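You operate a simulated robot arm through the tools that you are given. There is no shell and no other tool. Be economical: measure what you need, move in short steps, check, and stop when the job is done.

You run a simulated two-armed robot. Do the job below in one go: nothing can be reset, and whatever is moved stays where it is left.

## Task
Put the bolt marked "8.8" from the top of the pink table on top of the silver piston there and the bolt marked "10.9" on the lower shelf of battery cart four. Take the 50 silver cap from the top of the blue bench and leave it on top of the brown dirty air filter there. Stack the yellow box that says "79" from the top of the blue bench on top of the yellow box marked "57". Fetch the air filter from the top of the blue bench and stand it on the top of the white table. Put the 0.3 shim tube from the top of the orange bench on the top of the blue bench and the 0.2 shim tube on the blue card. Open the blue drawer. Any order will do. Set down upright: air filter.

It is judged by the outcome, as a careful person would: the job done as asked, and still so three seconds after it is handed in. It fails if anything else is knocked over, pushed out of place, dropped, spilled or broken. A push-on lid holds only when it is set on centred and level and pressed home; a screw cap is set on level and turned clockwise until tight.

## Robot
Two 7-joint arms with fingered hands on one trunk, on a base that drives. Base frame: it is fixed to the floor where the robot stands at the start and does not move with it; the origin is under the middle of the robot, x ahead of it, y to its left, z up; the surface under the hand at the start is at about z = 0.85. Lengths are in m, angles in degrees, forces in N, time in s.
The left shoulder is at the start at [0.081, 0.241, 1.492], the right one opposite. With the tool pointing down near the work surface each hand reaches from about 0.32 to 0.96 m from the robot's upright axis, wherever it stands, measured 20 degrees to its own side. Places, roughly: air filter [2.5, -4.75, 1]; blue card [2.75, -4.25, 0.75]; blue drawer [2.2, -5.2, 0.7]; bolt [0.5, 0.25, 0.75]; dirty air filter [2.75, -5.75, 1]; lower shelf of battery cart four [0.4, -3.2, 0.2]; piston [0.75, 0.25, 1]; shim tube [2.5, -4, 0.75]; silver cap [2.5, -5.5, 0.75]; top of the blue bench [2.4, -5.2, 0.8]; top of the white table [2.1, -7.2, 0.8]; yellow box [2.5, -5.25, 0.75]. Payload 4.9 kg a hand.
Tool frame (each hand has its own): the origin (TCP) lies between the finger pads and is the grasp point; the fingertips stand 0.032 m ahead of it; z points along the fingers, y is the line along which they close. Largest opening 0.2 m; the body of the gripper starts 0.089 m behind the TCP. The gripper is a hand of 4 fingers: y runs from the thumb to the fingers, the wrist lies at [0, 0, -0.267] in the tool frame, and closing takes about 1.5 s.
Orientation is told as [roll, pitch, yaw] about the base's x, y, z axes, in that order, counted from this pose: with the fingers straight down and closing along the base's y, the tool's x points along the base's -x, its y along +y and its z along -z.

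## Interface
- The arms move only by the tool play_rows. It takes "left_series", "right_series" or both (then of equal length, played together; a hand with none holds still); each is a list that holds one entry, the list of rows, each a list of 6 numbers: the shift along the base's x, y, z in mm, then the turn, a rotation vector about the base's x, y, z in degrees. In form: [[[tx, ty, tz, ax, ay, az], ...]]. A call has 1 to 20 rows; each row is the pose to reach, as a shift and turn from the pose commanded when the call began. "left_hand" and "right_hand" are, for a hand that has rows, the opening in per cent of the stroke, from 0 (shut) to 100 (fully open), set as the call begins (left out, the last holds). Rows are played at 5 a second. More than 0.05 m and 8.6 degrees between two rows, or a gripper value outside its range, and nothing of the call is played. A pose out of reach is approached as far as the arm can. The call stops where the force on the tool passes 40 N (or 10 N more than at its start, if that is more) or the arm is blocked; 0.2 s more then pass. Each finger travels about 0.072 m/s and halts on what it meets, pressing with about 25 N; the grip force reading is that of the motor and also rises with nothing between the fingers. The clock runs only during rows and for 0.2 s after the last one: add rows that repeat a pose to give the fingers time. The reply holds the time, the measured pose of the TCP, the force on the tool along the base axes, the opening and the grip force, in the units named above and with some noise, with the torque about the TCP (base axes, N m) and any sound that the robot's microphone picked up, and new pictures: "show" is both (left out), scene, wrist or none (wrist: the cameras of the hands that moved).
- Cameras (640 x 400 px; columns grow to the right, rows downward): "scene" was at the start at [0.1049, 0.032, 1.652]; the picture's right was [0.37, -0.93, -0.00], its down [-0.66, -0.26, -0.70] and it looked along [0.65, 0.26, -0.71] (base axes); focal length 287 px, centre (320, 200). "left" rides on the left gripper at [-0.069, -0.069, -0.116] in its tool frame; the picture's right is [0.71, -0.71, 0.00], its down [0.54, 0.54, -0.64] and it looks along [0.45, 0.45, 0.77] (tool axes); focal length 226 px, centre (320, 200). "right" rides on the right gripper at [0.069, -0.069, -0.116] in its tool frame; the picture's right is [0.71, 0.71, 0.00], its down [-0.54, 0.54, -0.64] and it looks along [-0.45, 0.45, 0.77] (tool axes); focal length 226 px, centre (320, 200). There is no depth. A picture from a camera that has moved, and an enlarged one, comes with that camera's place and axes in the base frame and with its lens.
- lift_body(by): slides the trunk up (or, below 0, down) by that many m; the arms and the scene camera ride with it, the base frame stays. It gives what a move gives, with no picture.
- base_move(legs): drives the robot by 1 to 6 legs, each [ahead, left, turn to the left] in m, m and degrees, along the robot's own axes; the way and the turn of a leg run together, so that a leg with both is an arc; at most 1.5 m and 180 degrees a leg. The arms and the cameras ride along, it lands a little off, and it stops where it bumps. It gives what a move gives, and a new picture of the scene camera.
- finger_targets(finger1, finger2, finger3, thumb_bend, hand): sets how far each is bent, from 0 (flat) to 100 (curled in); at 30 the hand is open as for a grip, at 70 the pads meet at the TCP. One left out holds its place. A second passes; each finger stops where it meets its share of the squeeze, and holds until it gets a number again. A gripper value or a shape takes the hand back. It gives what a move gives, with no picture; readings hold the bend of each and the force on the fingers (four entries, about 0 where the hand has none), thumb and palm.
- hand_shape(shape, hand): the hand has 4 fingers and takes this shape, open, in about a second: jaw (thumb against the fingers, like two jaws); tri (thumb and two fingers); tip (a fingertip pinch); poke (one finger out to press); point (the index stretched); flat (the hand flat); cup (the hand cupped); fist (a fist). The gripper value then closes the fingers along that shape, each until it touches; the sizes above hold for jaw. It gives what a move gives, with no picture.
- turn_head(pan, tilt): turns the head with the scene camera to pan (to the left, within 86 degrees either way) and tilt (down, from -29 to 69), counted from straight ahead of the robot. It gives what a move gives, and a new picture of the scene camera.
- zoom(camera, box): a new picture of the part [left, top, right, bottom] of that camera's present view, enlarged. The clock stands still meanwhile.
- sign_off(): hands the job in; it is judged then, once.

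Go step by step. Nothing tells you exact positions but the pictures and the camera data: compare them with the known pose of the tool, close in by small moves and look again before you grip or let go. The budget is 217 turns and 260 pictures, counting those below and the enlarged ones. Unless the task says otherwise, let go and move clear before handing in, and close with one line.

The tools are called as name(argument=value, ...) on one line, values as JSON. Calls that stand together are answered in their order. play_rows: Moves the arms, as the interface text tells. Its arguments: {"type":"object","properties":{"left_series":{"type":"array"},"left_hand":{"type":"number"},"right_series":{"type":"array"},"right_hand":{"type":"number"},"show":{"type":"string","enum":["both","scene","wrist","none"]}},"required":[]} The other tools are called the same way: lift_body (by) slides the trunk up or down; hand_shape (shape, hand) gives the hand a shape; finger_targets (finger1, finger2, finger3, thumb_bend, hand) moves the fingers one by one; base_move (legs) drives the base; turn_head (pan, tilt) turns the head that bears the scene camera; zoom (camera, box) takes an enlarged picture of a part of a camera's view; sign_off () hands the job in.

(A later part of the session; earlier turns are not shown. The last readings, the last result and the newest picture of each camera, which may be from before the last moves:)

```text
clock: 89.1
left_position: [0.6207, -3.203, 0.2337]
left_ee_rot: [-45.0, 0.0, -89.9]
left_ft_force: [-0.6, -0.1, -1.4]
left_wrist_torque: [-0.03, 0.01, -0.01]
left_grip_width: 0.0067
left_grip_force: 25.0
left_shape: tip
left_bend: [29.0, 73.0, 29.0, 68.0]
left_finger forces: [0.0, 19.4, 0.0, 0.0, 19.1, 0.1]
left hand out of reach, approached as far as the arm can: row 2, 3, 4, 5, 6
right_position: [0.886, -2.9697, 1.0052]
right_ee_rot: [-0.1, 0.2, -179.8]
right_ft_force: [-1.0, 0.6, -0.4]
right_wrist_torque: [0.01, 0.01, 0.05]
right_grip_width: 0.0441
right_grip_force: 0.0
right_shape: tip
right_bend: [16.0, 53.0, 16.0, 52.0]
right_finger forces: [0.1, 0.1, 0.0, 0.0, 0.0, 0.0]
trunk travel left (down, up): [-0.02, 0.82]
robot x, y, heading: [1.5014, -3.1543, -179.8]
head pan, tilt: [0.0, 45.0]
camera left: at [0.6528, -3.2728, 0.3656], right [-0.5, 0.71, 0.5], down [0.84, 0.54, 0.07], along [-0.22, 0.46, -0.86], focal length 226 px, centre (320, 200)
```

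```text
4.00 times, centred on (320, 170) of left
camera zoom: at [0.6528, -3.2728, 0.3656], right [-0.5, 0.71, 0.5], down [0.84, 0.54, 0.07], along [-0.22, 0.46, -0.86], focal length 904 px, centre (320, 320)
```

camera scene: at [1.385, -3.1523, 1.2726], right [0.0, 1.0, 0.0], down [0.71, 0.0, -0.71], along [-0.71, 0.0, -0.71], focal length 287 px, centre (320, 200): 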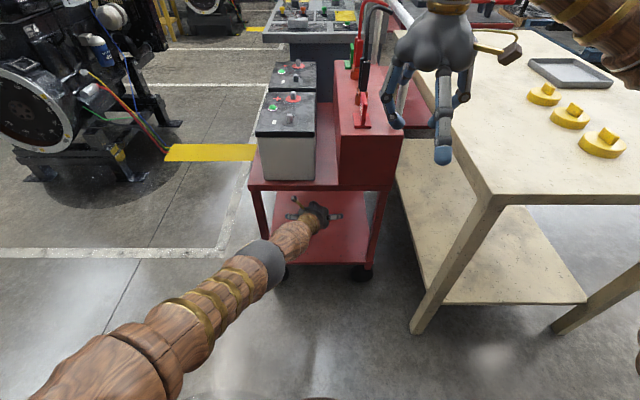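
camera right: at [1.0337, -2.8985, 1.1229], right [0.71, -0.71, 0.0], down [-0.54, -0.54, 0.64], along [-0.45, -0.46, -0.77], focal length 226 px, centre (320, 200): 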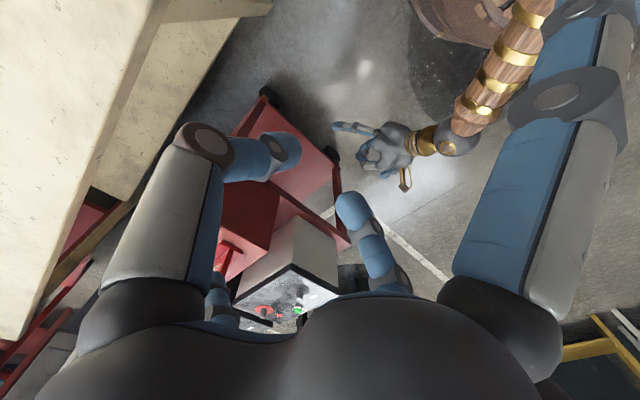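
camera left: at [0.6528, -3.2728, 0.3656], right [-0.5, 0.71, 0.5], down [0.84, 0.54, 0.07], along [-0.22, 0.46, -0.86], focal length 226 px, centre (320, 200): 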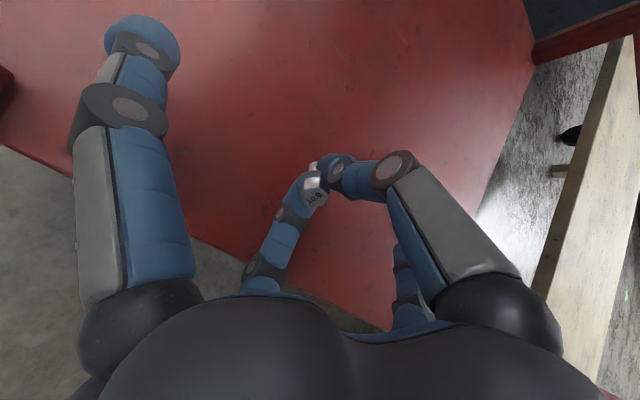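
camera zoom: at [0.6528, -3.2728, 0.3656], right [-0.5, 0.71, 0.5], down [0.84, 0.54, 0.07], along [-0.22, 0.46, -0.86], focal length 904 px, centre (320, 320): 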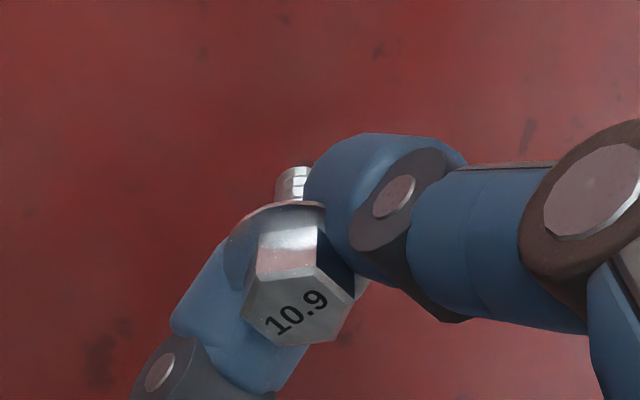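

base_move(legs=[[0.1, 0, 0]])

play_rows(left_series=[[[30, 0, 0, 0, 0, 0], [60, 0, 0, 0, 0, 0], [70, 0, -8, 0, 0, 0], [70, 0, -16, 0, 0, 0], [70, 0, -24, 0, 0, 0], [70, 0, -32, 0, 0, 0], [70, 0, -40, 0, 0, 0]]], show="wrist")

```text
clock: 90.3
left_position: [0.5195, -3.2023, 0.2326]
left_ee_rot: [-45.0, 0.0, -90.1]
left_ft_force: [0.6, -0.1, -0.8]
left_wrist_torque: [0.02, 0.0, -0.02]
left_grip_width: 0.0067
left_grip_force: 25.3
left_shape: tip
left_bend: [29.0, 73.0, 29.0, 68.0]
left_finger forces: [0.1, 19.4, 0.0, 0.0, 19.1, 0.1]
right_position: [0.7842, -2.969, 1.0049]
right_ee_rot: [-0.1, 0.2, -179.8]
right_ft_force: [-0.8, -0.5, -0.4]
right_wrist_torque: [0.01, -0.03, -0.03]
right_grip_width: 0.0441
right_grip_force: 0.1
right_shape: tip
right_bend: [16.0, 53.0, 16.0, 52.0]
right_finger forces: [0.0, 0.0, 0.0, 0.0, 0.0, 0.0]
trunk travel left (down, up): [-0.02, 0.82]
robot x, y, heading: [1.3987, -3.1555, -179.8]
head pan, tilt: [0.0, 45.0]
camera scene: at [1.2844, -3.1525, 1.2726], right [0.0, 1.0, 0.0], down [0.71, 0.0, -0.71], along [-0.71, 0.0, -0.71], focal length 287 px, centre (320, 200)
```

scene: 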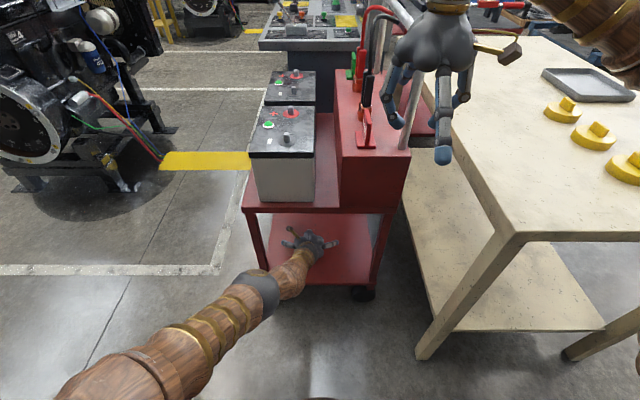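

```text
clock: 91.9
left_position: [0.5858, -3.1979, 0.2031]
left_ee_rot: [-45.7, 0.4, -90.0]
left_ft_force: [9.8, -1.1, 29.8]
left_wrist_torque: [-0.08, -0.67, -0.01]
left_grip_width: 0.0052
left_grip_force: 24.7
left_shape: tip
left_bend: [28.0, 74.0, 29.0, 68.0]
left_finger forces: [0.3, 29.3, 0.0, 0.0, 0.0, 0.0]
right_position: [0.7873, -2.9684, 1.0058]
right_ee_rot: [0.0, 0.0, -179.9]
right_ft_force: [-0.7, 0.3, 0.2]
right_wrist_torque: [0.02, -0.05, 0.0]
right_grip_width: 0.0441
right_grip_force: 0.0
right_shape: tip
right_bend: [16.0, 53.0, 16.0, 52.0]
right_finger forces: [0.0, 0.1, 0.0, 0.0, 0.1, 0.0]
trunk travel left (down, up): [-0.02, 0.82]
robot x, y, heading: [1.3953, -3.1603, -179.8]
head pan, tilt: [0.0, 45.0]
stopped in row 7 (left hand): the force on the tool passed its limit at 42 N (the readings are from after the stop); the commanded pose is now the measured one
camera left: at [0.619, -3.2693, 0.3347], right [-0.49, 0.71, 0.51], down [0.84, 0.54, 0.07], along [-0.23, 0.46, -0.86], focal length 226 px, centre (320, 200)
```

left: 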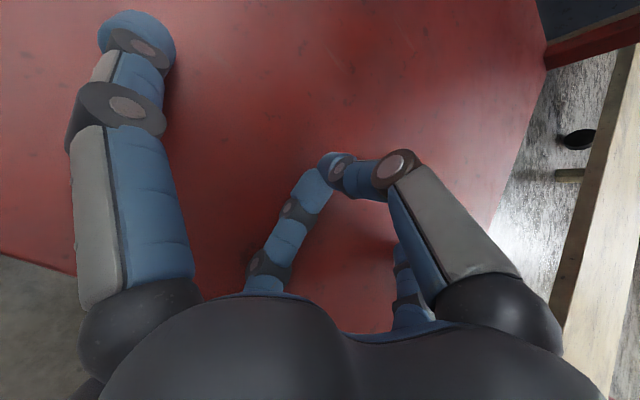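

The finger touched the shelf and the bolt slipped out of sight; I'll lift a bit and look where it went.

play_rows(left_series=[[[0, 0, 15, 0, 0, 0], [0, 0, 30, 0, 0, 0]]], show="wrist")

zoom(camera="scene", box=[240, 200, 400, 300])

```text
clock: 92.5
left_position: [0.5864, -3.1996, 0.2283]
left_ee_rot: [-45.3, 0.3, -90.1]
left_ft_force: [0.2, 0.1, -0.4]
left_wrist_torque: [0.04, 0.03, -0.01]
left_grip_width: 0.0055
left_grip_force: 25.2
left_shape: tip
left_bend: [29.0, 74.0, 29.0, 68.0]
left_finger forces: [0.0, 0.0, 0.0, 0.0, 0.0, 0.0]
right_position: [0.7855, -2.9687, 1.0044]
right_ee_rot: [0.0, 0.1, -179.9]
right_ft_force: [0.3, -0.3, -0.1]
right_wrist_torque: [-0.01, -0.01, -0.01]
right_grip_width: 0.0441
right_grip_force: 0.0
right_shape: tip
right_bend: [16.0, 53.0, 16.0, 52.0]
right_finger forces: [0.0, 0.1, 0.0, 0.0, 0.0, 0.0]
trunk travel left (down, up): [-0.02, 0.82]
robot x, y, heading: [1.3972, -3.1516, -179.6]
head pan, tilt: [0.0, 45.0]
camera left: at [0.6198, -3.2694, 0.3603], right [-0.5, 0.71, 0.51], down [0.84, 0.54, 0.07], along [-0.22, 0.46, -0.86], focal length 226 px, centre (320, 200)
```

left: 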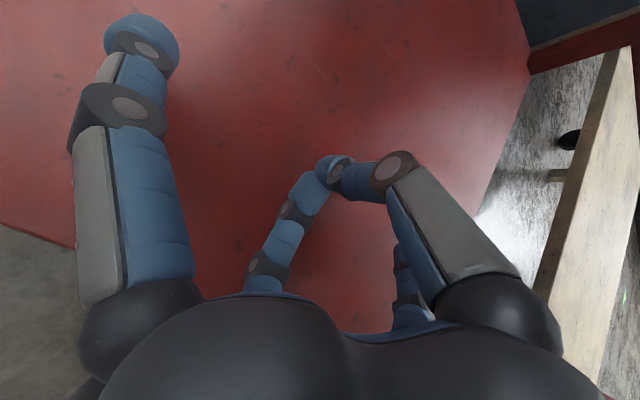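

```text
4.00 times, centred on (320, 250) of scene
camera zoom: at [1.2861, -3.1523, 1.2726], right [0.0, 1.0, 0.0], down [0.71, 0.0, -0.71], along [-0.71, 0.0, -0.71], focal length 1148 px, centre (320, 0)
```

zoom: 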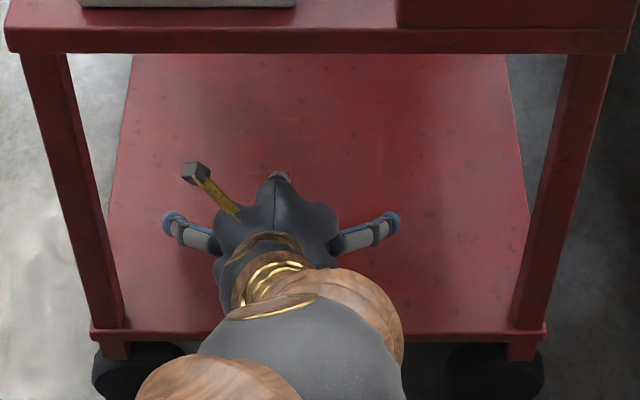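

play_rows(left_series=[[[0, 0, 20, 0, 0, 0], [0, 0, 45, 0, 0, 0], [40, 0, 60, 0, 0, 0], [80, 0, 60, 0, 0, 0], [120, 0, 60, 0, 0, 0], [160, 0, 60, 0, 0, 0], [200, -20, 60, 0, 0, 0], [230, -50, 70, 0, 0, 0], [240, -90, 80, 0, 0, 0], [240, -130, 90, 0, 0, 0]]], show="wrist")

zoom(camera="scene", box=[240, 200, 400, 300])

```text
clock: 94.7
left_position: [0.8266, -3.3289, 0.3177]
left_ee_rot: [-45.2, 0.3, -90.1]
left_ft_force: [0.2, -0.2, 0.2]
left_wrist_torque: [-0.03, 0.03, -0.03]
left_grip_width: 0.0057
left_grip_force: 25.3
left_shape: tip
left_bend: [29.0, 74.0, 29.0, 68.0]
left_finger forces: [0.0, 0.1, 0.0, 0.0, 0.1, 0.0]
right_position: [0.7847, -2.9688, 1.0043]
right_ee_rot: [0.0, 0.1, -179.9]
right_ft_force: [-0.4, -0.3, 0.3]
right_wrist_torque: [0.08, -0.01, -0.01]
right_grip_width: 0.0438
right_grip_force: 0.2
right_shape: tip
right_bend: [16.0, 53.0, 16.0, 52.0]
right_finger forces: [0.1, 0.0, 0.0, 0.0, 0.1, 0.1]
trunk travel left (down, up): [-0.02, 0.82]
robot x, y, heading: [1.3996, -3.1541, -179.8]
head pan, tilt: [0.0, 45.0]
camera left: at [0.859, -3.3997, 0.4499], right [-0.5, 0.71, 0.5], down [0.84, 0.54, 0.07], along [-0.22, 0.46, -0.86], focal length 226 px, centre (320, 200)
```

left: 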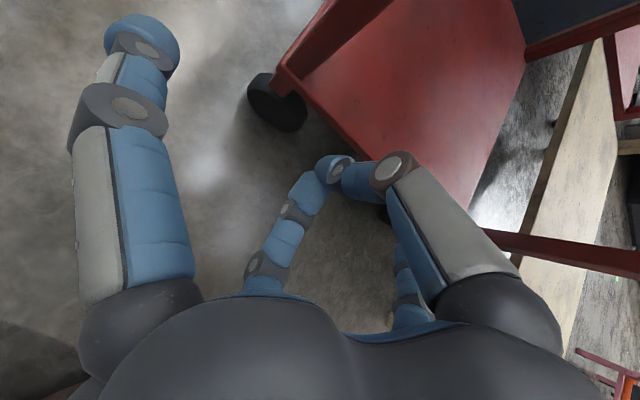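

```text
4.00 times, centred on (320, 250) of scene
camera zoom: at [1.2855, -3.153, 1.2727], right [0.0, 1.0, 0.0], down [0.71, 0.0, -0.71], along [-0.71, 0.0, -0.71], focal length 1148 px, centre (320, 0)
```

zoom: 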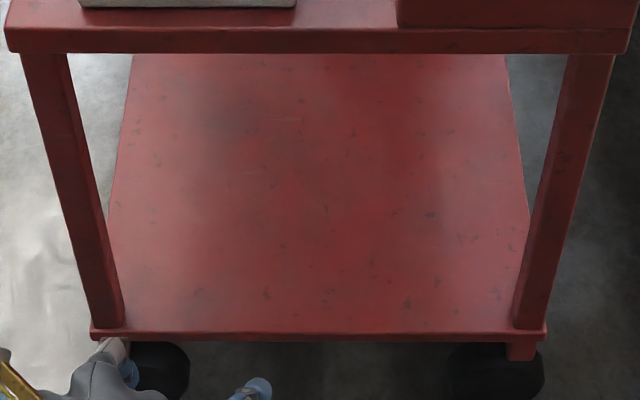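

zoom(camera="left", box=[270, 130, 430, 230])

turn_head(pan=0, tilt=60)

```text
4.00 times, centred on (350, 180) of left
camera zoom: at [0.859, -3.3997, 0.4499], right [-0.5, 0.71, 0.5], down [0.84, 0.54, 0.07], along [-0.22, 0.46, -0.86], focal length 904 px, centre (200, 280)
```

zoom: 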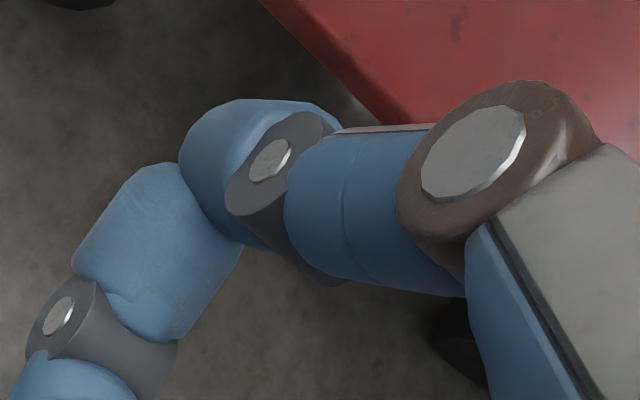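

```text
clock: 95.4
left_position: [0.8259, -3.3293, 0.3191]
left_ee_rot: [-45.3, 0.3, -90.0]
left_ft_force: [1.2, -1.0, 0.0]
left_wrist_torque: [0.0, -0.02, -0.02]
left_grip_width: 0.0055
left_grip_force: 24.7
left_shape: tip
left_bend: [29.0, 74.0, 29.0, 68.0]
left_finger forces: [0.1, 0.0, 0.1, 0.0, 0.0, 0.1]
right_position: [0.7845, -2.9691, 1.0047]
right_ee_rot: [0.0, 0.1, -179.9]
right_ft_force: [-0.3, -0.5, -0.7]
right_wrist_torque: [-0.04, 0.01, 0.02]
right_grip_width: 0.0439
right_grip_force: 0.0
right_shape: tip
right_bend: [16.0, 53.0, 16.0, 52.0]
right_finger forces: [0.1, 0.1, 0.1, 0.0, 0.1, 0.1]
trunk travel left (down, up): [-0.02, 0.82]
robot x, y, heading: [1.3987, -3.1554, -179.9]
head pan, tilt: [0.0, 60.0]
camera scene: at [1.3005, -3.1525, 1.2533], right [0.0, 1.0, 0.0], down [0.87, 0.0, -0.5], along [-0.5, 0.0, -0.87], focal length 287 px, centre (320, 200)
```

scene: 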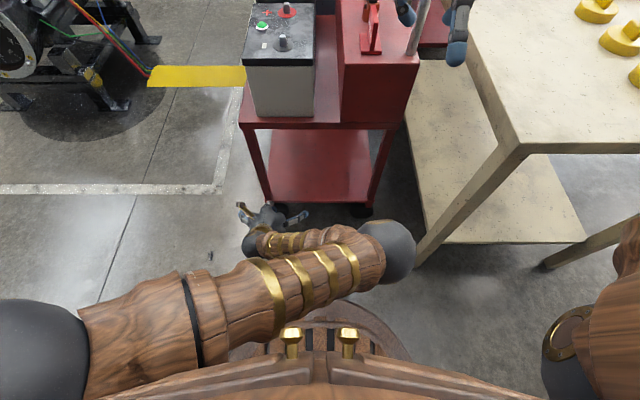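

zoom(camera="scene", box=[180, 230, 260, 280])

turn_head(pan=0, tilt=35)

```text
8.00 times, centred on (220, 255) of scene
camera zoom: at [1.3005, -3.1525, 1.2533], right [0.0, 1.0, 0.0], down [0.87, 0.0, -0.5], along [-0.5, 0.0, -0.87], focal length 2296 px, centre (1120, -240)
```

zoom: 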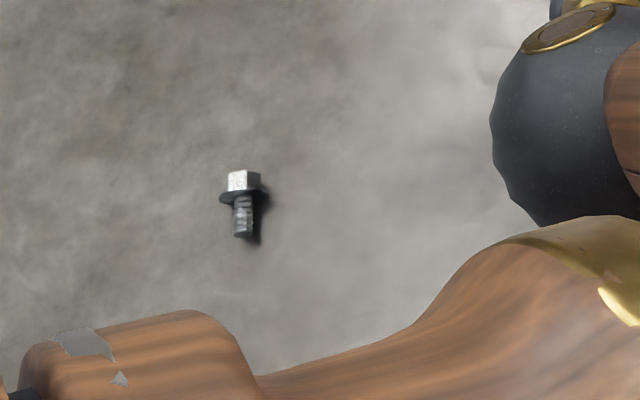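

```text
clock: 96.3
left_position: [0.8257, -3.3284, 0.318]
left_ee_rot: [-45.3, 0.2, -90.1]
left_ft_force: [0.6, 0.4, 0.3]
left_wrist_torque: [0.0, 0.03, 0.01]
left_grip_width: 0.0057
left_grip_force: 25.7
left_shape: tip
left_bend: [29.0, 74.0, 29.0, 68.0]
left_finger forces: [0.0, 0.1, 0.0, 0.1, 0.1, 0.0]
right_position: [0.7847, -2.9685, 1.0044]
right_ee_rot: [0.0, 0.1, -179.9]
right_ft_force: [0.4, -0.1, -0.5]
right_wrist_torque: [-0.02, 0.01, -0.03]
right_grip_width: 0.0439
right_grip_force: 0.0
right_shape: tip
right_bend: [16.0, 53.0, 16.0, 52.0]
right_finger forces: [0.0, 0.0, 0.1, 0.0, 0.1, 0.0]
trunk travel left (down, up): [-0.02, 0.82]
robot x, y, heading: [1.3971, -3.1547, -179.9]
head pan, tilt: [0.0, 35.0]
camera scene: at [1.2791, -3.1525, 1.2875], right [0.0, 1.0, 0.0], down [0.57, 0.0, -0.82], along [-0.82, 0.0, -0.57], focal length 287 px, centre (320, 200)
```

scene: 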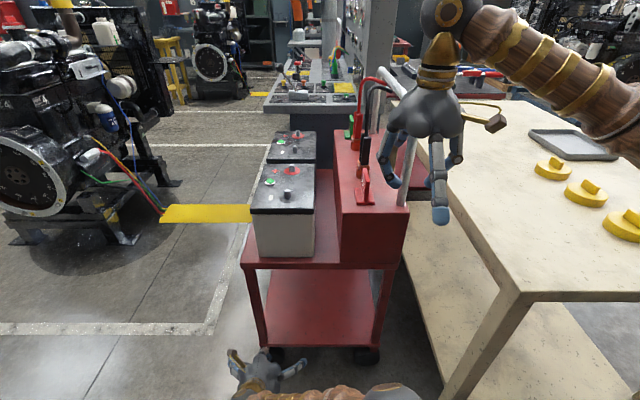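

The bolt dropped to the floor at about (0.87, -3.65); I can pick it up. I'll bring the right hand up and back and return the left hand to vertical.

play_rows(left_series=[[[0, 0, 30, -5.3, 0, -5.3], [10, 0, 60, -10.6, 0, -10.6], [20, 0, 90, -15.9, 0, -15.9], [30, 0, 110, -21.2, 0, -21.2], [40, 0, 110, -26.5, 0, -26.5], [50, 0, 110, -31.8, 0, -31.8], [60, 0, 110, -37.1, 0, -37.1], [60, 0, 110, -42.4, 0, -42.4], [60, 0, 110, -47.7, 0, -47.7], [60, 0, 110, -53, 0, -53], [60, 0, 110, -58.3, 0, -58.3], [60, 0, 110, -63.6, 0, -63.6]]], right_series=[[[20, 0, 30, 0, 0, 0], [40, 0, 60, 0, 0, 0], [60, 0, 90, 0, 0, 0], [80, 0, 120, 0, 0, 0], [100, 0, 150, 0, 0, 0], [120, 0, 150, 0, 0, 0], [140, 0, 150, 0, 0, 0], [150, 0, 150, 0, 0, 0], [150, 0, 150, 0, 0, 0], [150, 0, 150, 0, 0, 0], [150, 0, 150, 0, 0, 0], [150, 0, 150, 0, 0, 0]]], left_hand=35, show="none")

play_rows(left_series=[[[0, -20, 0, 0, -7.5, 0], [0, -40, 0, 0, -15, 0], [0, -60, 0, 0, -22.5, 0], [0, -60, 0, 0, -30, 0], [0, -60, 0, 0, -37.5, 0], [0, -60, 0, 0, -45, 0]]], show="none")

base_move(legs=[[0, 0.25, 0], [0.07, 0, 0]])

```text
clock: 98.9
left_position: [0.8861, -3.3288, 0.4288]
left_ee_rot: [-0.4, -44.7, -179.9]
left_ft_force: [-0.5, 0.0, 0.1]
left_wrist_torque: [-0.02, 0.01, 0.02]
left_grip_width: 0.0697
left_grip_force: 0.0
left_shape: tip
left_bend: [16.0, 45.0, 16.0, 44.0]
left_finger forces: [0.0, 0.0, 0.0, 0.0, 0.0, 0.1]
right_position: [0.9349, -2.9683, 1.154]
right_ee_rot: [0.1, 0.1, -179.8]
right_ft_force: [0.4, -0.2, 0.3]
right_wrist_torque: [0.01, -0.02, 0.01]
right_grip_width: 0.0442
right_grip_force: 0.0
right_shape: tip
right_bend: [16.0, 53.0, 16.0, 52.0]
right_finger forces: [0.0, 0.0, 0.1, 0.0, 0.1, 0.0]
trunk travel left (down, up): [-0.02, 0.82]
robot x, y, heading: [1.401, -3.1509, -179.9]
head pan, tilt: [0.0, 35.0]
```

```text
clock: 100.3
left_position: [0.8853, -3.3907, 0.4288]
left_ee_rot: [-0.3, 0.3, -179.7]
left_ft_force: [-1.0, 0.5, 0.3]
left_wrist_torque: [0.02, -0.04, 0.0]
left_grip_width: 0.0693
left_grip_force: 0.1
left_shape: tip
left_bend: [16.0, 45.0, 16.0, 44.0]
left_finger forces: [0.0, 0.0, 0.0, 0.0, 0.1, 0.0]
right_position: [0.9348, -2.9688, 1.1541]
right_ee_rot: [0.0, 0.1, -179.9]
right_ft_force: [-0.5, 0.3, -0.3]
right_wrist_torque: [-0.02, 0.02, 0.05]
right_grip_width: 0.0444
right_grip_force: 0.1
right_shape: tip
right_bend: [16.0, 53.0, 16.0, 52.0]
right_finger forces: [0.0, 0.1, 0.1, 0.1, 0.0, 0.0]
trunk travel left (down, up): [-0.02, 0.82]
robot x, y, heading: [1.4002, -3.1579, -179.9]
head pan, tilt: [0.0, 35.0]
```

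```text
clock: 102.8
left_position: [0.8198, -3.6427, 0.429]
left_ee_rot: [-0.3, 0.3, -179.5]
left_ft_force: [-0.2, 0.9, -1.0]
left_wrist_torque: [0.0, -0.06, -0.03]
left_grip_width: 0.0698
left_grip_force: 0.0
left_shape: tip
left_bend: [16.0, 45.0, 16.0, 44.0]
left_finger forces: [0.1, 0.0, 0.1, 0.0, 0.0, 0.0]
right_position: [0.8649, -3.2216, 1.1538]
right_ee_rot: [0.0, 0.2, -179.7]
right_ft_force: [0.1, -0.6, -0.4]
right_wrist_torque: [0.0, -0.03, 0.0]
right_grip_width: 0.0443
right_grip_force: 0.0
right_shape: tip
right_bend: [16.0, 53.0, 16.0, 52.0]
right_finger forces: [0.0, 0.0, 0.0, 0.0, 0.0, 0.1]
trunk travel left (down, up): [-0.02, 0.82]
robot x, y, heading: [1.3315, -3.4069, -179.5]
head pan, tilt: [0.0, 35.0]
camera scene: at [1.2098, -3.404, 1.2874], right [-0.01, 1.0, 0.0], down [0.57, 0.01, -0.82], along [-0.82, -0.01, -0.57], focal length 287 px, centre (320, 200)
```

scene: 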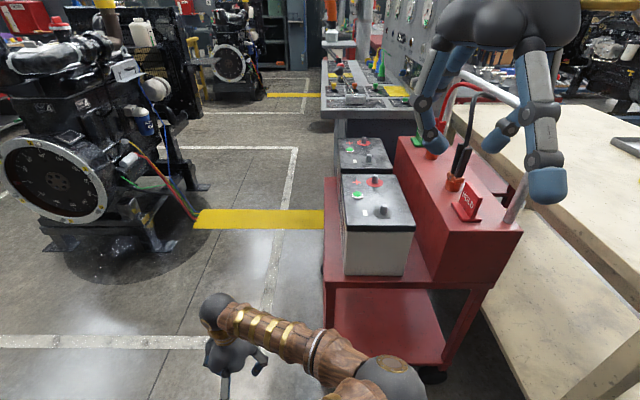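

play_rows(left_series=[[[45, 0, 0, 0, 0, 0], [45, 0, -45, 0, 0, 0], [45, 0, -90, 0, 0, 0], [45, 0, -135, 0, 0, 0], [45, 0, -180, 0, 0, 0], [45, 0, -220, 0, 0, 0], [45, 0, -255, 0, 0, 0]]], show="wrist")

```text
clock: 104.4
left_position: [0.8633, -3.6437, 0.1767]
left_ee_rot: [-0.3, 0.1, -179.4]
left_ft_force: [0.0, 0.9, -0.6]
left_wrist_torque: [-0.02, -0.04, 0.0]
left_grip_width: 0.0699
left_grip_force: 0.3
left_shape: tip
left_bend: [16.0, 45.0, 16.0, 44.0]
left_finger forces: [0.0, 0.1, 0.0, 0.0, 0.0, 0.0]
right_position: [0.8649, -3.2221, 1.1548]
right_ee_rot: [0.0, 0.1, -179.6]
right_ft_force: [0.0, 0.3, 0.1]
right_wrist_torque: [0.01, -0.02, 0.01]
right_grip_width: 0.0439
right_grip_force: 0.0
right_shape: tip
right_bend: [16.0, 53.0, 16.0, 52.0]
right_finger forces: [0.0, 0.0, 0.0, 0.0, 0.0, 0.0]
trunk travel left (down, up): [-0.02, 0.82]
robot x, y, heading: [1.3291, -3.4047, -179.4]
head pan, tilt: [0.0, 35.0]
camera left: at [0.7932, -3.5761, 0.294], right [0.7, 0.71, 0.01], down [0.54, -0.54, 0.64], along [0.46, -0.45, -0.77], focal length 226 px, centre (320, 200)
```

left: 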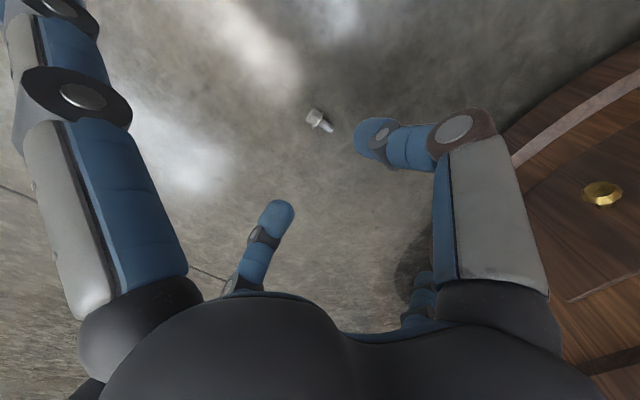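

play_rows(left_series=[[[7, -4, -40, 0, 0, 0], [7, -4, -80, 0, 0, 0], [7, -4, -117, 0, 0, 0]]], show="none")

zoom(camera="left", box=[240, 110, 400, 210])

```text
clock: 105.2
left_position: [0.8705, -3.6481, 0.0576]
left_ee_rot: [-0.3, 0.3, -179.5]
left_ft_force: [-0.8, 0.7, 0.6]
left_wrist_torque: [-0.01, -0.01, -0.01]
left_grip_width: 0.0697
left_grip_force: 0.0
left_shape: tip
left_bend: [16.0, 45.0, 16.0, 44.0]
left_finger forces: [0.0, 0.0, 0.0, 0.1, 0.1, 0.0]
right_position: [0.8665, -3.2215, 1.1556]
right_ee_rot: [0.0, 0.1, -179.7]
right_ft_force: [-0.6, 0.3, -0.2]
right_wrist_torque: [0.04, -0.02, 0.0]
right_grip_width: 0.0442
right_grip_force: 0.1
right_shape: tip
right_bend: [16.0, 53.0, 16.0, 52.0]
right_finger forces: [0.0, 0.1, 0.1, 0.0, 0.0, 0.0]
trunk travel left (down, up): [-0.02, 0.82]
robot x, y, heading: [1.3325, -3.4053, -179.4]
head pan, tilt: [0.0, 35.0]
```

```text
4.00 times, centred on (320, 160) of left
camera zoom: at [0.8003, -3.5806, 0.1754], right [0.7, 0.71, 0.01], down [0.54, -0.54, 0.64], along [0.46, -0.45, -0.77], focal length 904 px, centre (320, 360)
```

zoom: 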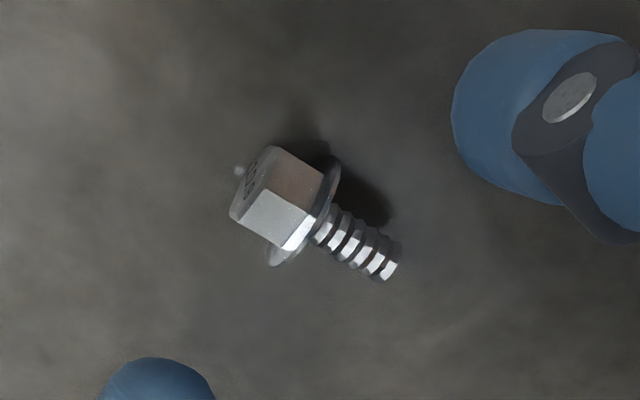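

play_rows(left_series=[[[0, 0, -12, 0, 0, 0], [0, 0, -20, 0, 0, 0]]], show="none")

play_rows(left_series=[[[0, 0, 0, 0, 0, 0], [0, 0, 0, 0, 0, 0], [0, 0, 0, 0, 0, 0], [0, 0, 0, 0, 0, 0], [0, 0, 0, 0, 0, 0], [0, 0, 0, 0, 0, 0], [0, 0, 0, 0, 0, 0]]], left_hand=0, show="none")

play_rows(left_series=[[[0, 0, 20, 0, 0, 0], [0, 0, 50, 0, 0, 0]]], show="none")

zoom(camera="left", box=[240, 130, 400, 230])

```text
clock: 105.8
left_position: [0.8726, -3.6468, 0.0382]
left_ee_rot: [-0.2, 0.2, -179.5]
left_ft_force: [-1.0, -0.7, -0.5]
left_wrist_torque: [0.03, 0.01, -0.01]
left_grip_width: 0.0699
left_grip_force: 0.0
left_shape: tip
left_bend: [16.0, 45.0, 16.0, 44.0]
left_finger forces: [0.0, 0.0, 0.1, 0.0, 0.0, 0.0]
right_position: [0.8671, -3.2221, 1.1539]
right_ee_rot: [0.0, 0.1, -179.6]
right_ft_force: [-0.2, -0.1, 0.4]
right_wrist_torque: [-0.02, 0.01, 0.01]
right_grip_width: 0.0442
right_grip_force: 0.0
right_shape: tip
right_bend: [16.0, 53.0, 16.0, 52.0]
right_finger forces: [0.1, 0.1, 0.0, 0.0, 0.1, 0.0]
trunk travel left (down, up): [-0.02, 0.82]
robot x, y, heading: [1.3301, -3.4064, -179.4]
head pan, tilt: [0.0, 35.0]
```

```text
clock: 107.4
left_position: [0.8714, -3.6473, 0.0377]
left_ee_rot: [-0.3, 0.2, -179.6]
left_ft_force: [1.2, 0.2, 1.8]
left_wrist_torque: [-0.04, 0.03, 0.0]
left_grip_width: 0.0092
left_grip_force: 24.7
left_shape: tip
left_bend: [29.0, 75.0, 29.0, 68.0]
left_finger forces: [0.0, 0.0, 0.0, 0.1, 0.0, 0.0]
right_position: [0.8675, -3.2229, 1.1548]
right_ee_rot: [0.0, 0.1, -179.5]
right_ft_force: [-0.9, -0.6, 0.4]
right_wrist_torque: [-0.01, -0.01, -0.01]
right_grip_width: 0.0441
right_grip_force: 0.0
right_shape: tip
right_bend: [16.0, 53.0, 16.0, 52.0]
right_finger forces: [0.1, 0.1, 0.0, 0.1, 0.1, 0.0]
trunk travel left (down, up): [-0.02, 0.82]
robot x, y, heading: [1.3333, -3.4064, -179.6]
head pan, tilt: [0.0, 35.0]
```

```text
clock: 108.0
left_position: [0.8716, -3.6456, 0.0886]
left_ee_rot: [-0.3, 0.2, -179.5]
left_ft_force: [-0.8, 0.1, 0.5]
left_wrist_torque: [0.01, 0.02, -0.01]
left_grip_width: 0.0093
left_grip_force: 25.6
left_shape: tip
left_bend: [29.0, 75.0, 29.0, 68.0]
left_finger forces: [0.0, 0.0, 0.0, 0.1, 0.0, 0.1]
right_position: [0.8671, -3.221, 1.155]
right_ee_rot: [0.0, 0.1, -179.6]
right_ft_force: [1.2, -0.3, -0.8]
right_wrist_torque: [-0.07, 0.01, 0.01]
right_grip_width: 0.0443
right_grip_force: 0.1
right_shape: tip
right_bend: [16.0, 53.0, 16.0, 52.0]
right_finger forces: [0.0, 0.1, 0.0, 0.0, 0.0, 0.0]
trunk travel left (down, up): [-0.02, 0.82]
robot x, y, heading: [1.334, -3.4082, -179.3]
head pan, tilt: [0.0, 35.0]
```

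```text
4.00 times, centred on (320, 180) of left
camera zoom: at [0.8005, -3.5784, 0.2064], right [0.7, 0.71, 0.01], down [0.54, -0.54, 0.64], along [0.46, -0.45, -0.77], focal length 904 px, centre (320, 280)
```

zoom: 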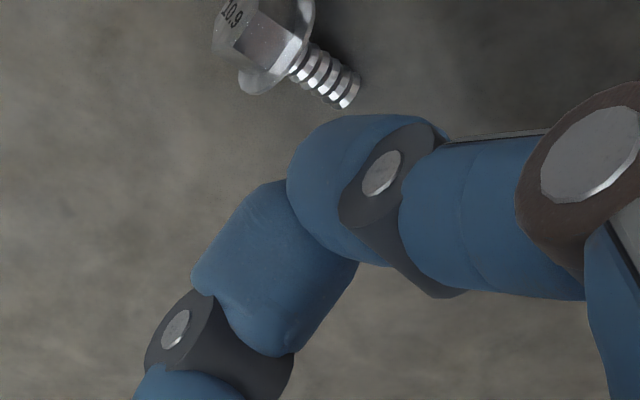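

The fingers closed above the bolt. I'll open, and try again lower.

play_rows(left_series=[[[0, 0, 0, 0, 0, 0], [-3, 0, -10, 0, 0, 0], [-3, 0, -20, 0, 0, 0], [-3, 0, -35, 0, 0, 0]]], left_hand=35, show="none")

zoom(camera="left", box=[240, 110, 400, 210])

```text
clock: 109.0
left_position: [0.8689, -3.6472, 0.0516]
left_ee_rot: [-0.3, 0.3, -179.5]
left_ft_force: [0.5, -0.4, 0.2]
left_wrist_torque: [0.01, 0.02, 0.01]
left_grip_width: 0.0695
left_grip_force: 0.1
left_shape: tip
left_bend: [16.0, 45.0, 16.0, 44.0]
left_finger forces: [0.1, 0.0, 0.0, 0.0, 0.0, 0.0]
right_position: [0.8664, -3.2228, 1.1539]
right_ee_rot: [0.0, 0.1, -179.5]
right_ft_force: [0.5, 0.0, -0.3]
right_wrist_torque: [0.01, -0.03, -0.03]
right_grip_width: 0.0442
right_grip_force: 0.1
right_shape: tip
right_bend: [16.0, 53.0, 16.0, 52.0]
right_finger forces: [0.0, 0.0, 0.0, 0.0, 0.0, 0.1]
trunk travel left (down, up): [-0.02, 0.82]
robot x, y, heading: [1.331, -3.4089, -179.4]
head pan, tilt: [0.0, 35.0]
```

```text
4.00 times, centred on (320, 160) of left
camera zoom: at [0.7978, -3.5797, 0.1694], right [0.7, 0.71, 0.01], down [0.54, -0.54, 0.64], along [0.46, -0.45, -0.77], focal length 904 px, centre (320, 360)
```

zoom: 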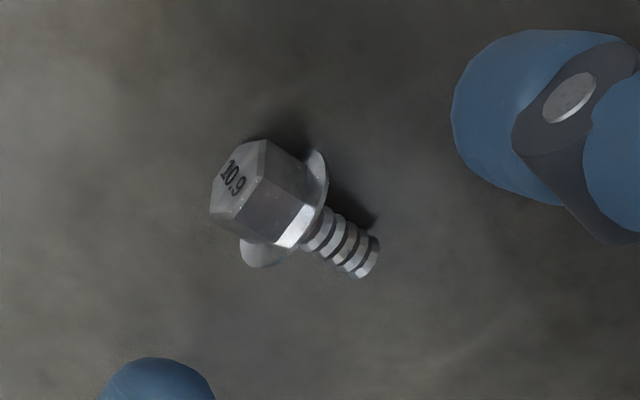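

play_rows(left_series=[[[-7, 0, -12, 0, 0, 0], [-7, 0, -20, 0, 0, 0], [-7, 0, -26, 0, 0, 0]]], show="none")

play_rows(left_series=[[[0, 0, 0, 0, 0, 0], [0, 0, 0, 0, 0, 0], [0, 0, 0, 0, 0, 0], [0, 0, 0, 0, 0, 0], [0, 0, 0, 0, 0, 0], [0, 0, 0, 0, 0, 0], [0, 0, 0, 0, 0, 0]]], left_hand=0, show="none")

zoom(camera="left", box=[240, 130, 400, 230])

```text
clock: 109.8
left_position: [0.8593, -3.6472, 0.0283]
left_ee_rot: [-0.2, 0.2, -179.6]
left_ft_force: [1.6, 4.9, 21.2]
left_wrist_torque: [0.15, -0.11, -0.02]
left_grip_width: 0.0396
left_grip_force: 25.2
left_shape: tip
left_bend: [23.0, 84.0, 23.0, 56.0]
left_finger forces: [0.1, 19.0, 0.1, 0.1, 22.4, 0.1]
right_position: [0.8657, -3.2226, 1.1534]
right_ee_rot: [0.0, 0.1, -179.6]
right_ft_force: [-0.7, -0.3, -0.7]
right_wrist_torque: [0.05, -0.03, 0.01]
right_grip_width: 0.0443
right_grip_force: 0.0
right_shape: tip
right_bend: [16.0, 53.0, 16.0, 52.0]
right_finger forces: [0.0, 0.0, 0.0, 0.0, 0.1, 0.0]
trunk travel left (down, up): [-0.02, 0.82]
robot x, y, heading: [1.3292, -3.4084, -179.5]
head pan, tilt: [0.0, 35.0]
stopped in row 3 (left hand): the force on the tool passed its limit at 49 N (the readings are from after the stop); the commanded pose is now the measured one
```

```text
clock: 111.4
left_position: [0.8599, -3.6468, 0.0286]
left_ee_rot: [-0.3, 0.3, -179.5]
left_ft_force: [-1.0, 8.8, 23.9]
left_wrist_torque: [0.32, 0.07, -0.04]
left_grip_width: 0.0376
left_grip_force: 24.8
left_shape: tip
left_bend: [28.0, 83.0, 29.0, 56.0]
left_finger forces: [0.3, 19.4, 0.2, 0.0, 26.7, 0.0]
right_position: [0.8675, -3.2222, 1.1541]
right_ee_rot: [0.2, 0.0, -179.6]
right_ft_force: [0.8, 0.1, -0.1]
right_wrist_torque: [-0.01, -0.02, 0.04]
right_grip_width: 0.044
right_grip_force: 0.1
right_shape: tip
right_bend: [16.0, 53.0, 16.0, 52.0]
right_finger forces: [0.0, 0.0, 0.0, 0.1, 0.0, 0.0]
trunk travel left (down, up): [-0.02, 0.82]
robot x, y, heading: [1.3312, -3.4052, -179.5]
head pan, tilt: [0.0, 35.0]
```

```text
4.00 times, centred on (320, 180) of left
camera zoom: at [0.7898, -3.5799, 0.1463], right [0.7, 0.71, 0.01], down [0.54, -0.54, 0.64], along [0.46, -0.45, -0.77], focal length 904 px, centre (320, 280)
```

zoom: 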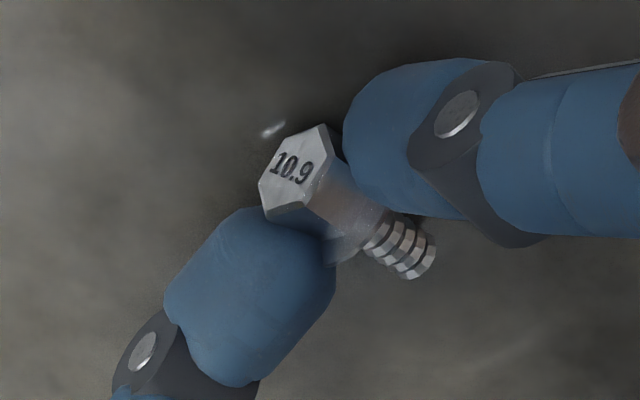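

The fingers now seem to hold the bolt by its head. Lift and check.

play_rows(left_series=[[[0, 0, 6, 0, 0, 0], [0, 0, 20, 0, 0, 0], [0, 0, 40, 0, 0, 0]]], show="none")

zoom(camera="left", box=[240, 130, 400, 230])

```text
clock: 112.2
left_position: [0.8625, -3.648, 0.0681]
left_ee_rot: [-0.3, 0.3, -179.6]
left_ft_force: [-0.1, 0.2, -0.2]
left_wrist_torque: [0.01, -0.01, 0.0]
left_grip_width: 0.0343
left_grip_force: 25.2
left_shape: tip
left_bend: [29.0, 82.0, 29.0, 57.0]
left_finger forces: [0.0, 11.7, 0.0, 0.0, 11.8, 0.0]
right_position: [0.8661, -3.2218, 1.1554]
right_ee_rot: [0.0, 0.1, -179.5]
right_ft_force: [-0.3, 0.0, -0.7]
right_wrist_torque: [0.02, -0.01, -0.01]
right_grip_width: 0.0442
right_grip_force: 0.1
right_shape: tip
right_bend: [16.0, 53.0, 16.0, 52.0]
right_finger forces: [0.0, 0.1, 0.1, 0.1, 0.0, 0.0]
trunk travel left (down, up): [-0.02, 0.82]
robot x, y, heading: [1.3272, -3.4056, -179.4]
head pan, tilt: [0.0, 35.0]
```

```text
4.00 times, centred on (320, 180) of left
camera zoom: at [0.7908, -3.5803, 0.1857], right [0.7, 0.71, 0.01], down [0.54, -0.54, 0.64], along [0.46, -0.45, -0.77], focal length 904 px, centre (320, 280)
```

zoom: 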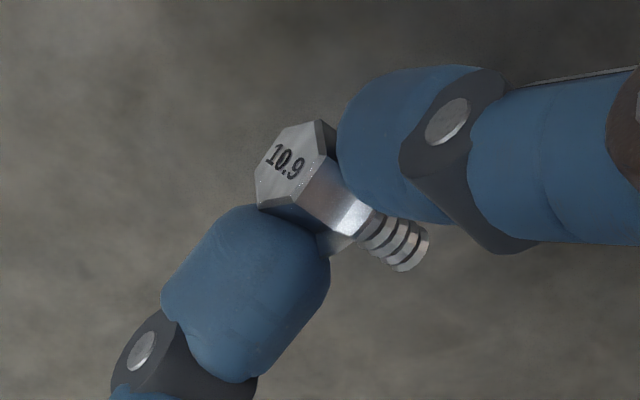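

play_rows(left_series=[[[0, 0, 45, 0, 0, 0], [20, 0, 90, 0, 0, 0], [30, 0, 135, 0, 0, 0], [30, 0, 180, 0, 0, 0], [30, 0, 225, 0, 0, 0], [30, 0, 270, 0, 0, 0], [30, 0, 315, 0, 0, 0], [30, 0, 355, 0, 0, 0]]], show="none")

base_move(legs=[[0, -0.23, -0.4]])

play_rows(left_series=[[[0, 0, 0, 0, 7.5, 0], [0, 20, 0, 0, 15, 0], [0, 40, 0, 0, 22.5, 0], [0, 60, 0, 0, 30, 0], [0, 80, 0, 0, 37.5, 0], [0, 100, 0, 0, 45, 0]]], show="wrist")

```text
clock: 114.0
left_position: [0.892, -3.6499, 0.4242]
left_ee_rot: [-0.2, 0.3, -179.6]
left_ft_force: [0.6, 0.0, -0.4]
left_wrist_torque: [0.01, -0.01, -0.01]
left_grip_width: 0.0342
left_grip_force: 25.4
left_shape: tip
left_bend: [29.0, 82.0, 29.0, 58.0]
left_finger forces: [0.0, 11.1, 0.0, 0.1, 11.5, 0.0]
right_position: [0.8652, -3.2213, 1.1549]
right_ee_rot: [0.0, 0.0, -179.5]
right_ft_force: [-0.2, 0.6, 0.8]
right_wrist_torque: [0.0, 0.01, 0.02]
right_grip_width: 0.0439
right_grip_force: 0.1
right_shape: tip
right_bend: [16.0, 53.0, 16.0, 52.0]
right_finger forces: [0.0, 0.1, 0.0, 0.1, 0.0, 0.1]
trunk travel left (down, up): [-0.02, 0.82]
robot x, y, heading: [1.3302, -3.4048, -179.6]
head pan, tilt: [0.0, 35.0]
```

```text
clock: 115.7
left_position: [0.8878, -3.4175, 0.4224]
left_ee_rot: [-0.3, 0.3, 179.9]
left_ft_force: [-0.5, 0.4, -0.4]
left_wrist_torque: [0.0, 0.0, -0.02]
left_grip_width: 0.0343
left_grip_force: 24.9
left_shape: tip
left_bend: [29.0, 82.0, 29.0, 58.0]
left_finger forces: [0.0, 11.1, 0.1, 0.0, 11.6, 0.0]
right_position: [0.8666, -2.9895, 1.1545]
right_ee_rot: [0.1, 0.1, 179.8]
right_ft_force: [-0.2, 0.6, -0.3]
right_wrist_torque: [-0.05, -0.01, -0.01]
right_grip_width: 0.0439
right_grip_force: 0.1
right_shape: tip
right_bend: [16.0, 53.0, 16.0, 52.0]
right_finger forces: [0.1, 0.0, 0.0, 0.0, 0.0, 0.1]
trunk travel left (down, up): [-0.02, 0.82]
robot x, y, heading: [1.3302, -3.1759, 180.0]
head pan, tilt: [0.0, 35.0]
camera scene: at [1.2104, -3.174, 1.2876], right [0.0, 1.0, 0.0], down [0.57, 0.0, -0.82], along [-0.82, 0.0, -0.57], focal length 287 px, centre (320, 200)
```

scene: 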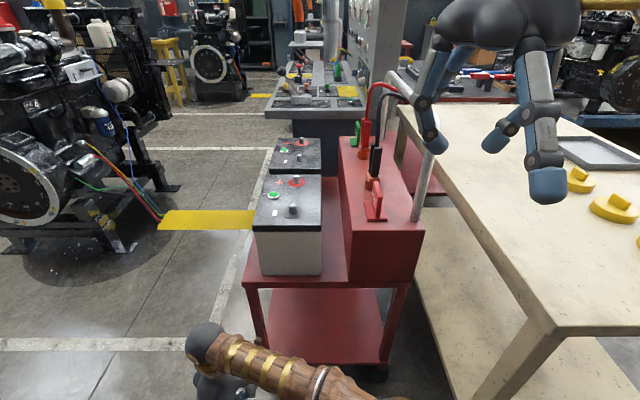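

```text
clock: 117.1
left_position: [0.861, -3.3348, 0.4231]
left_ee_rot: [0.9, -44.3, -178.4]
left_ft_force: [0.0, -0.8, 0.5]
left_wrist_torque: [0.06, -0.09, -0.06]
left_grip_width: 0.0333
left_grip_force: 24.8
left_shape: tip
left_bend: [29.0, 82.0, 29.0, 58.0]
left_finger forces: [0.1, 10.9, 0.0, 0.1, 10.6, 0.0]
left hand out of reach, approached as far as the arm can: row 6
right_position: [0.8518, -2.9842, 1.1454]
right_ee_rot: [0.4, 1.0, 179.9]
right_ft_force: [1.5, -0.5, 1.3]
right_wrist_torque: [0.1, 0.11, 0.01]
right_grip_width: 0.0438
right_grip_force: 0.0
right_shape: tip
right_bend: [16.0, 53.0, 16.0, 52.0]
right_finger forces: [0.0, 0.1, 0.1, 0.0, 0.0, 0.1]
trunk travel left (down, up): [-0.02, 0.82]
robot x, y, heading: [1.3281, -3.1751, 180.3]
head pan, tilt: [0.0, 35.0]
camera left: at [0.8881, -3.2625, 0.5549], right [0.48, 0.72, -0.5], down [0.86, -0.51, 0.09], along [-0.19, -0.47, -0.86], focal length 226 px, centre (320, 200)
```

left: 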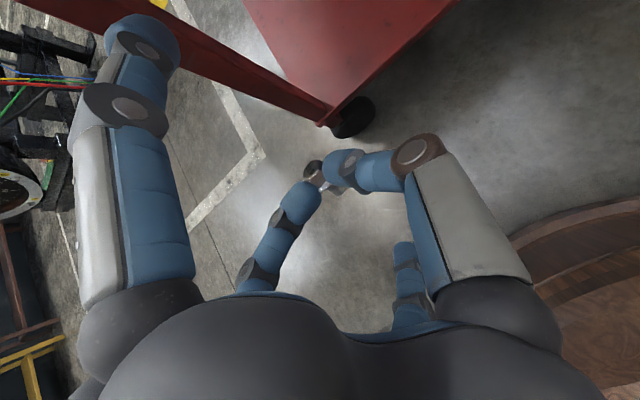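

base_move(legs=[[-0.12, 0, 0]])

play_rows(left_series=[[[0, 10, 0, 5.3, 0, 5.3], [0, 20, 0, 10.6, 0, 10.6], [0, 30, 0, 15.9, 0, 15.9], [-10, 50, 0, 21.2, 0, 21.2], [-20, 70, 0, 26.5, 0, 26.5], [-30, 90, 0, 31.8, 0, 31.8], [-40, 110, 0, 37.1, 0, 37.1], [-50, 120, 0, 42.4, 0, 42.4], [-60, 130, 0, 47.7, 0, 47.7], [-70, 130, -20, 53, 0, 53], [-80, 130, -50, 58.3, 0, 58.3], [-80, 130, -80, 63.6, 0, 63.6]]])

```text
clock: 118.3
left_position: [0.9828, -3.3353, 0.4241]
left_ee_rot: [1.1, -44.1, -178.5]
left_ft_force: [-0.4, 0.4, 0.2]
left_wrist_torque: [0.03, 0.04, -0.02]
left_grip_width: 0.0334
left_grip_force: 24.5
left_shape: tip
left_bend: [29.0, 82.0, 29.0, 58.0]
left_finger forces: [0.2, 10.9, 0.0, 0.1, 10.7, 0.0]
right_position: [0.9712, -2.9856, 1.1464]
right_ee_rot: [0.3, 0.9, 179.9]
right_ft_force: [-0.2, -0.2, 0.2]
right_wrist_torque: [-0.03, -0.04, 0.0]
right_grip_width: 0.0442
right_grip_force: 0.0
right_shape: tip
right_bend: [16.0, 53.0, 16.0, 52.0]
right_finger forces: [0.0, 0.1, 0.0, 0.1, 0.1, 0.1]
trunk travel left (down, up): [-0.02, 0.82]
robot x, y, heading: [1.4505, -3.1774, -179.9]
head pan, tilt: [0.0, 35.0]
camera scene: at [1.3141, -3.1697, 1.2856], right [0.0, 1.0, 0.0], down [0.58, 0.0, -0.81], along [-0.81, 0.0, -0.58], focal length 287 px, centre (320, 200)
```

scene: 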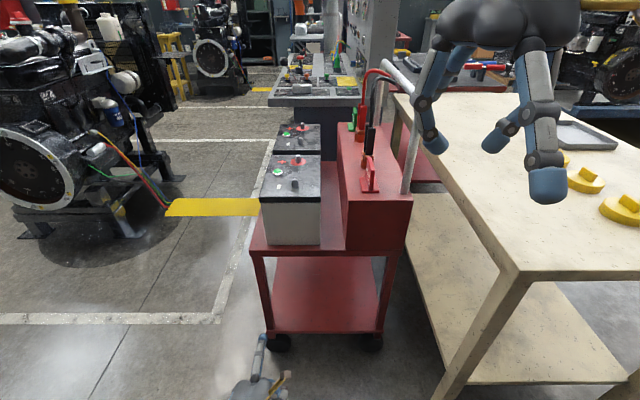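

```text
clock: 120.9
left_position: [0.9068, -3.2058, 0.3493]
left_ee_rot: [-43.0, 1.0, -89.2]
left_ft_force: [-0.6, 0.9, -0.1]
left_wrist_torque: [-0.03, -0.03, 0.01]
left_grip_width: 0.0335
left_grip_force: 25.1
left_shape: tip
left_bend: [29.0, 82.0, 29.0, 58.0]
left_finger forces: [0.0, 10.2, 0.0, 0.1, 9.8, 0.1]
right_position: [0.9861, -2.9898, 1.1552]
right_ee_rot: [0.0, 0.2, -179.9]
right_ft_force: [-0.7, -0.3, -0.9]
right_wrist_torque: [0.01, -0.03, -0.03]
right_grip_width: 0.0441
right_grip_force: 0.1
right_shape: tip
right_bend: [16.0, 53.0, 16.0, 52.0]
right_finger forces: [0.0, 0.0, 0.0, 0.0, 0.1, 0.0]
trunk travel left (down, up): [-0.02, 0.82]
robot x, y, heading: [1.4491, -3.178, -180.1]
head pan, tilt: [0.0, 35.0]
camera scene: at [1.3301, -3.1751, 1.2876], right [0.0, 1.0, 0.0], down [0.57, 0.0, -0.82], along [-0.82, 0.0, -0.57], focal length 287 px, centre (320, 200)
camera left: at [0.9358, -3.2774, 0.4819], right [-0.53, 0.69, 0.5], down [0.83, 0.55, 0.11], along [-0.2, 0.47, -0.86], focal length 226 px, centre (320, 200)
```

scene: 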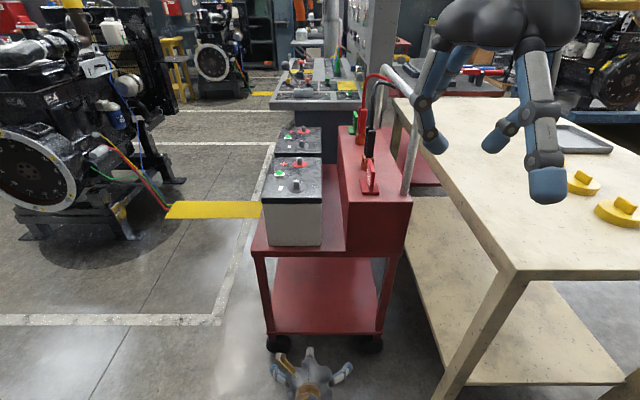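
left: 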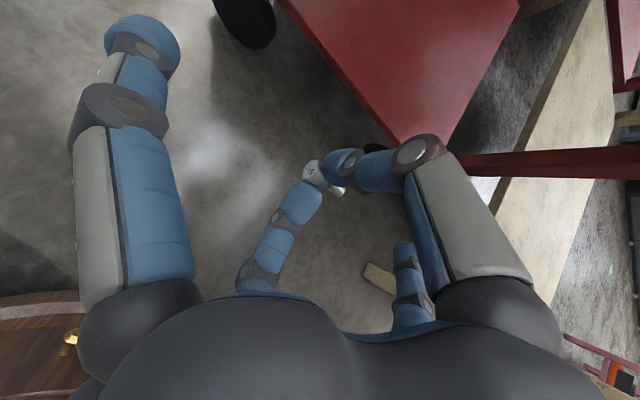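

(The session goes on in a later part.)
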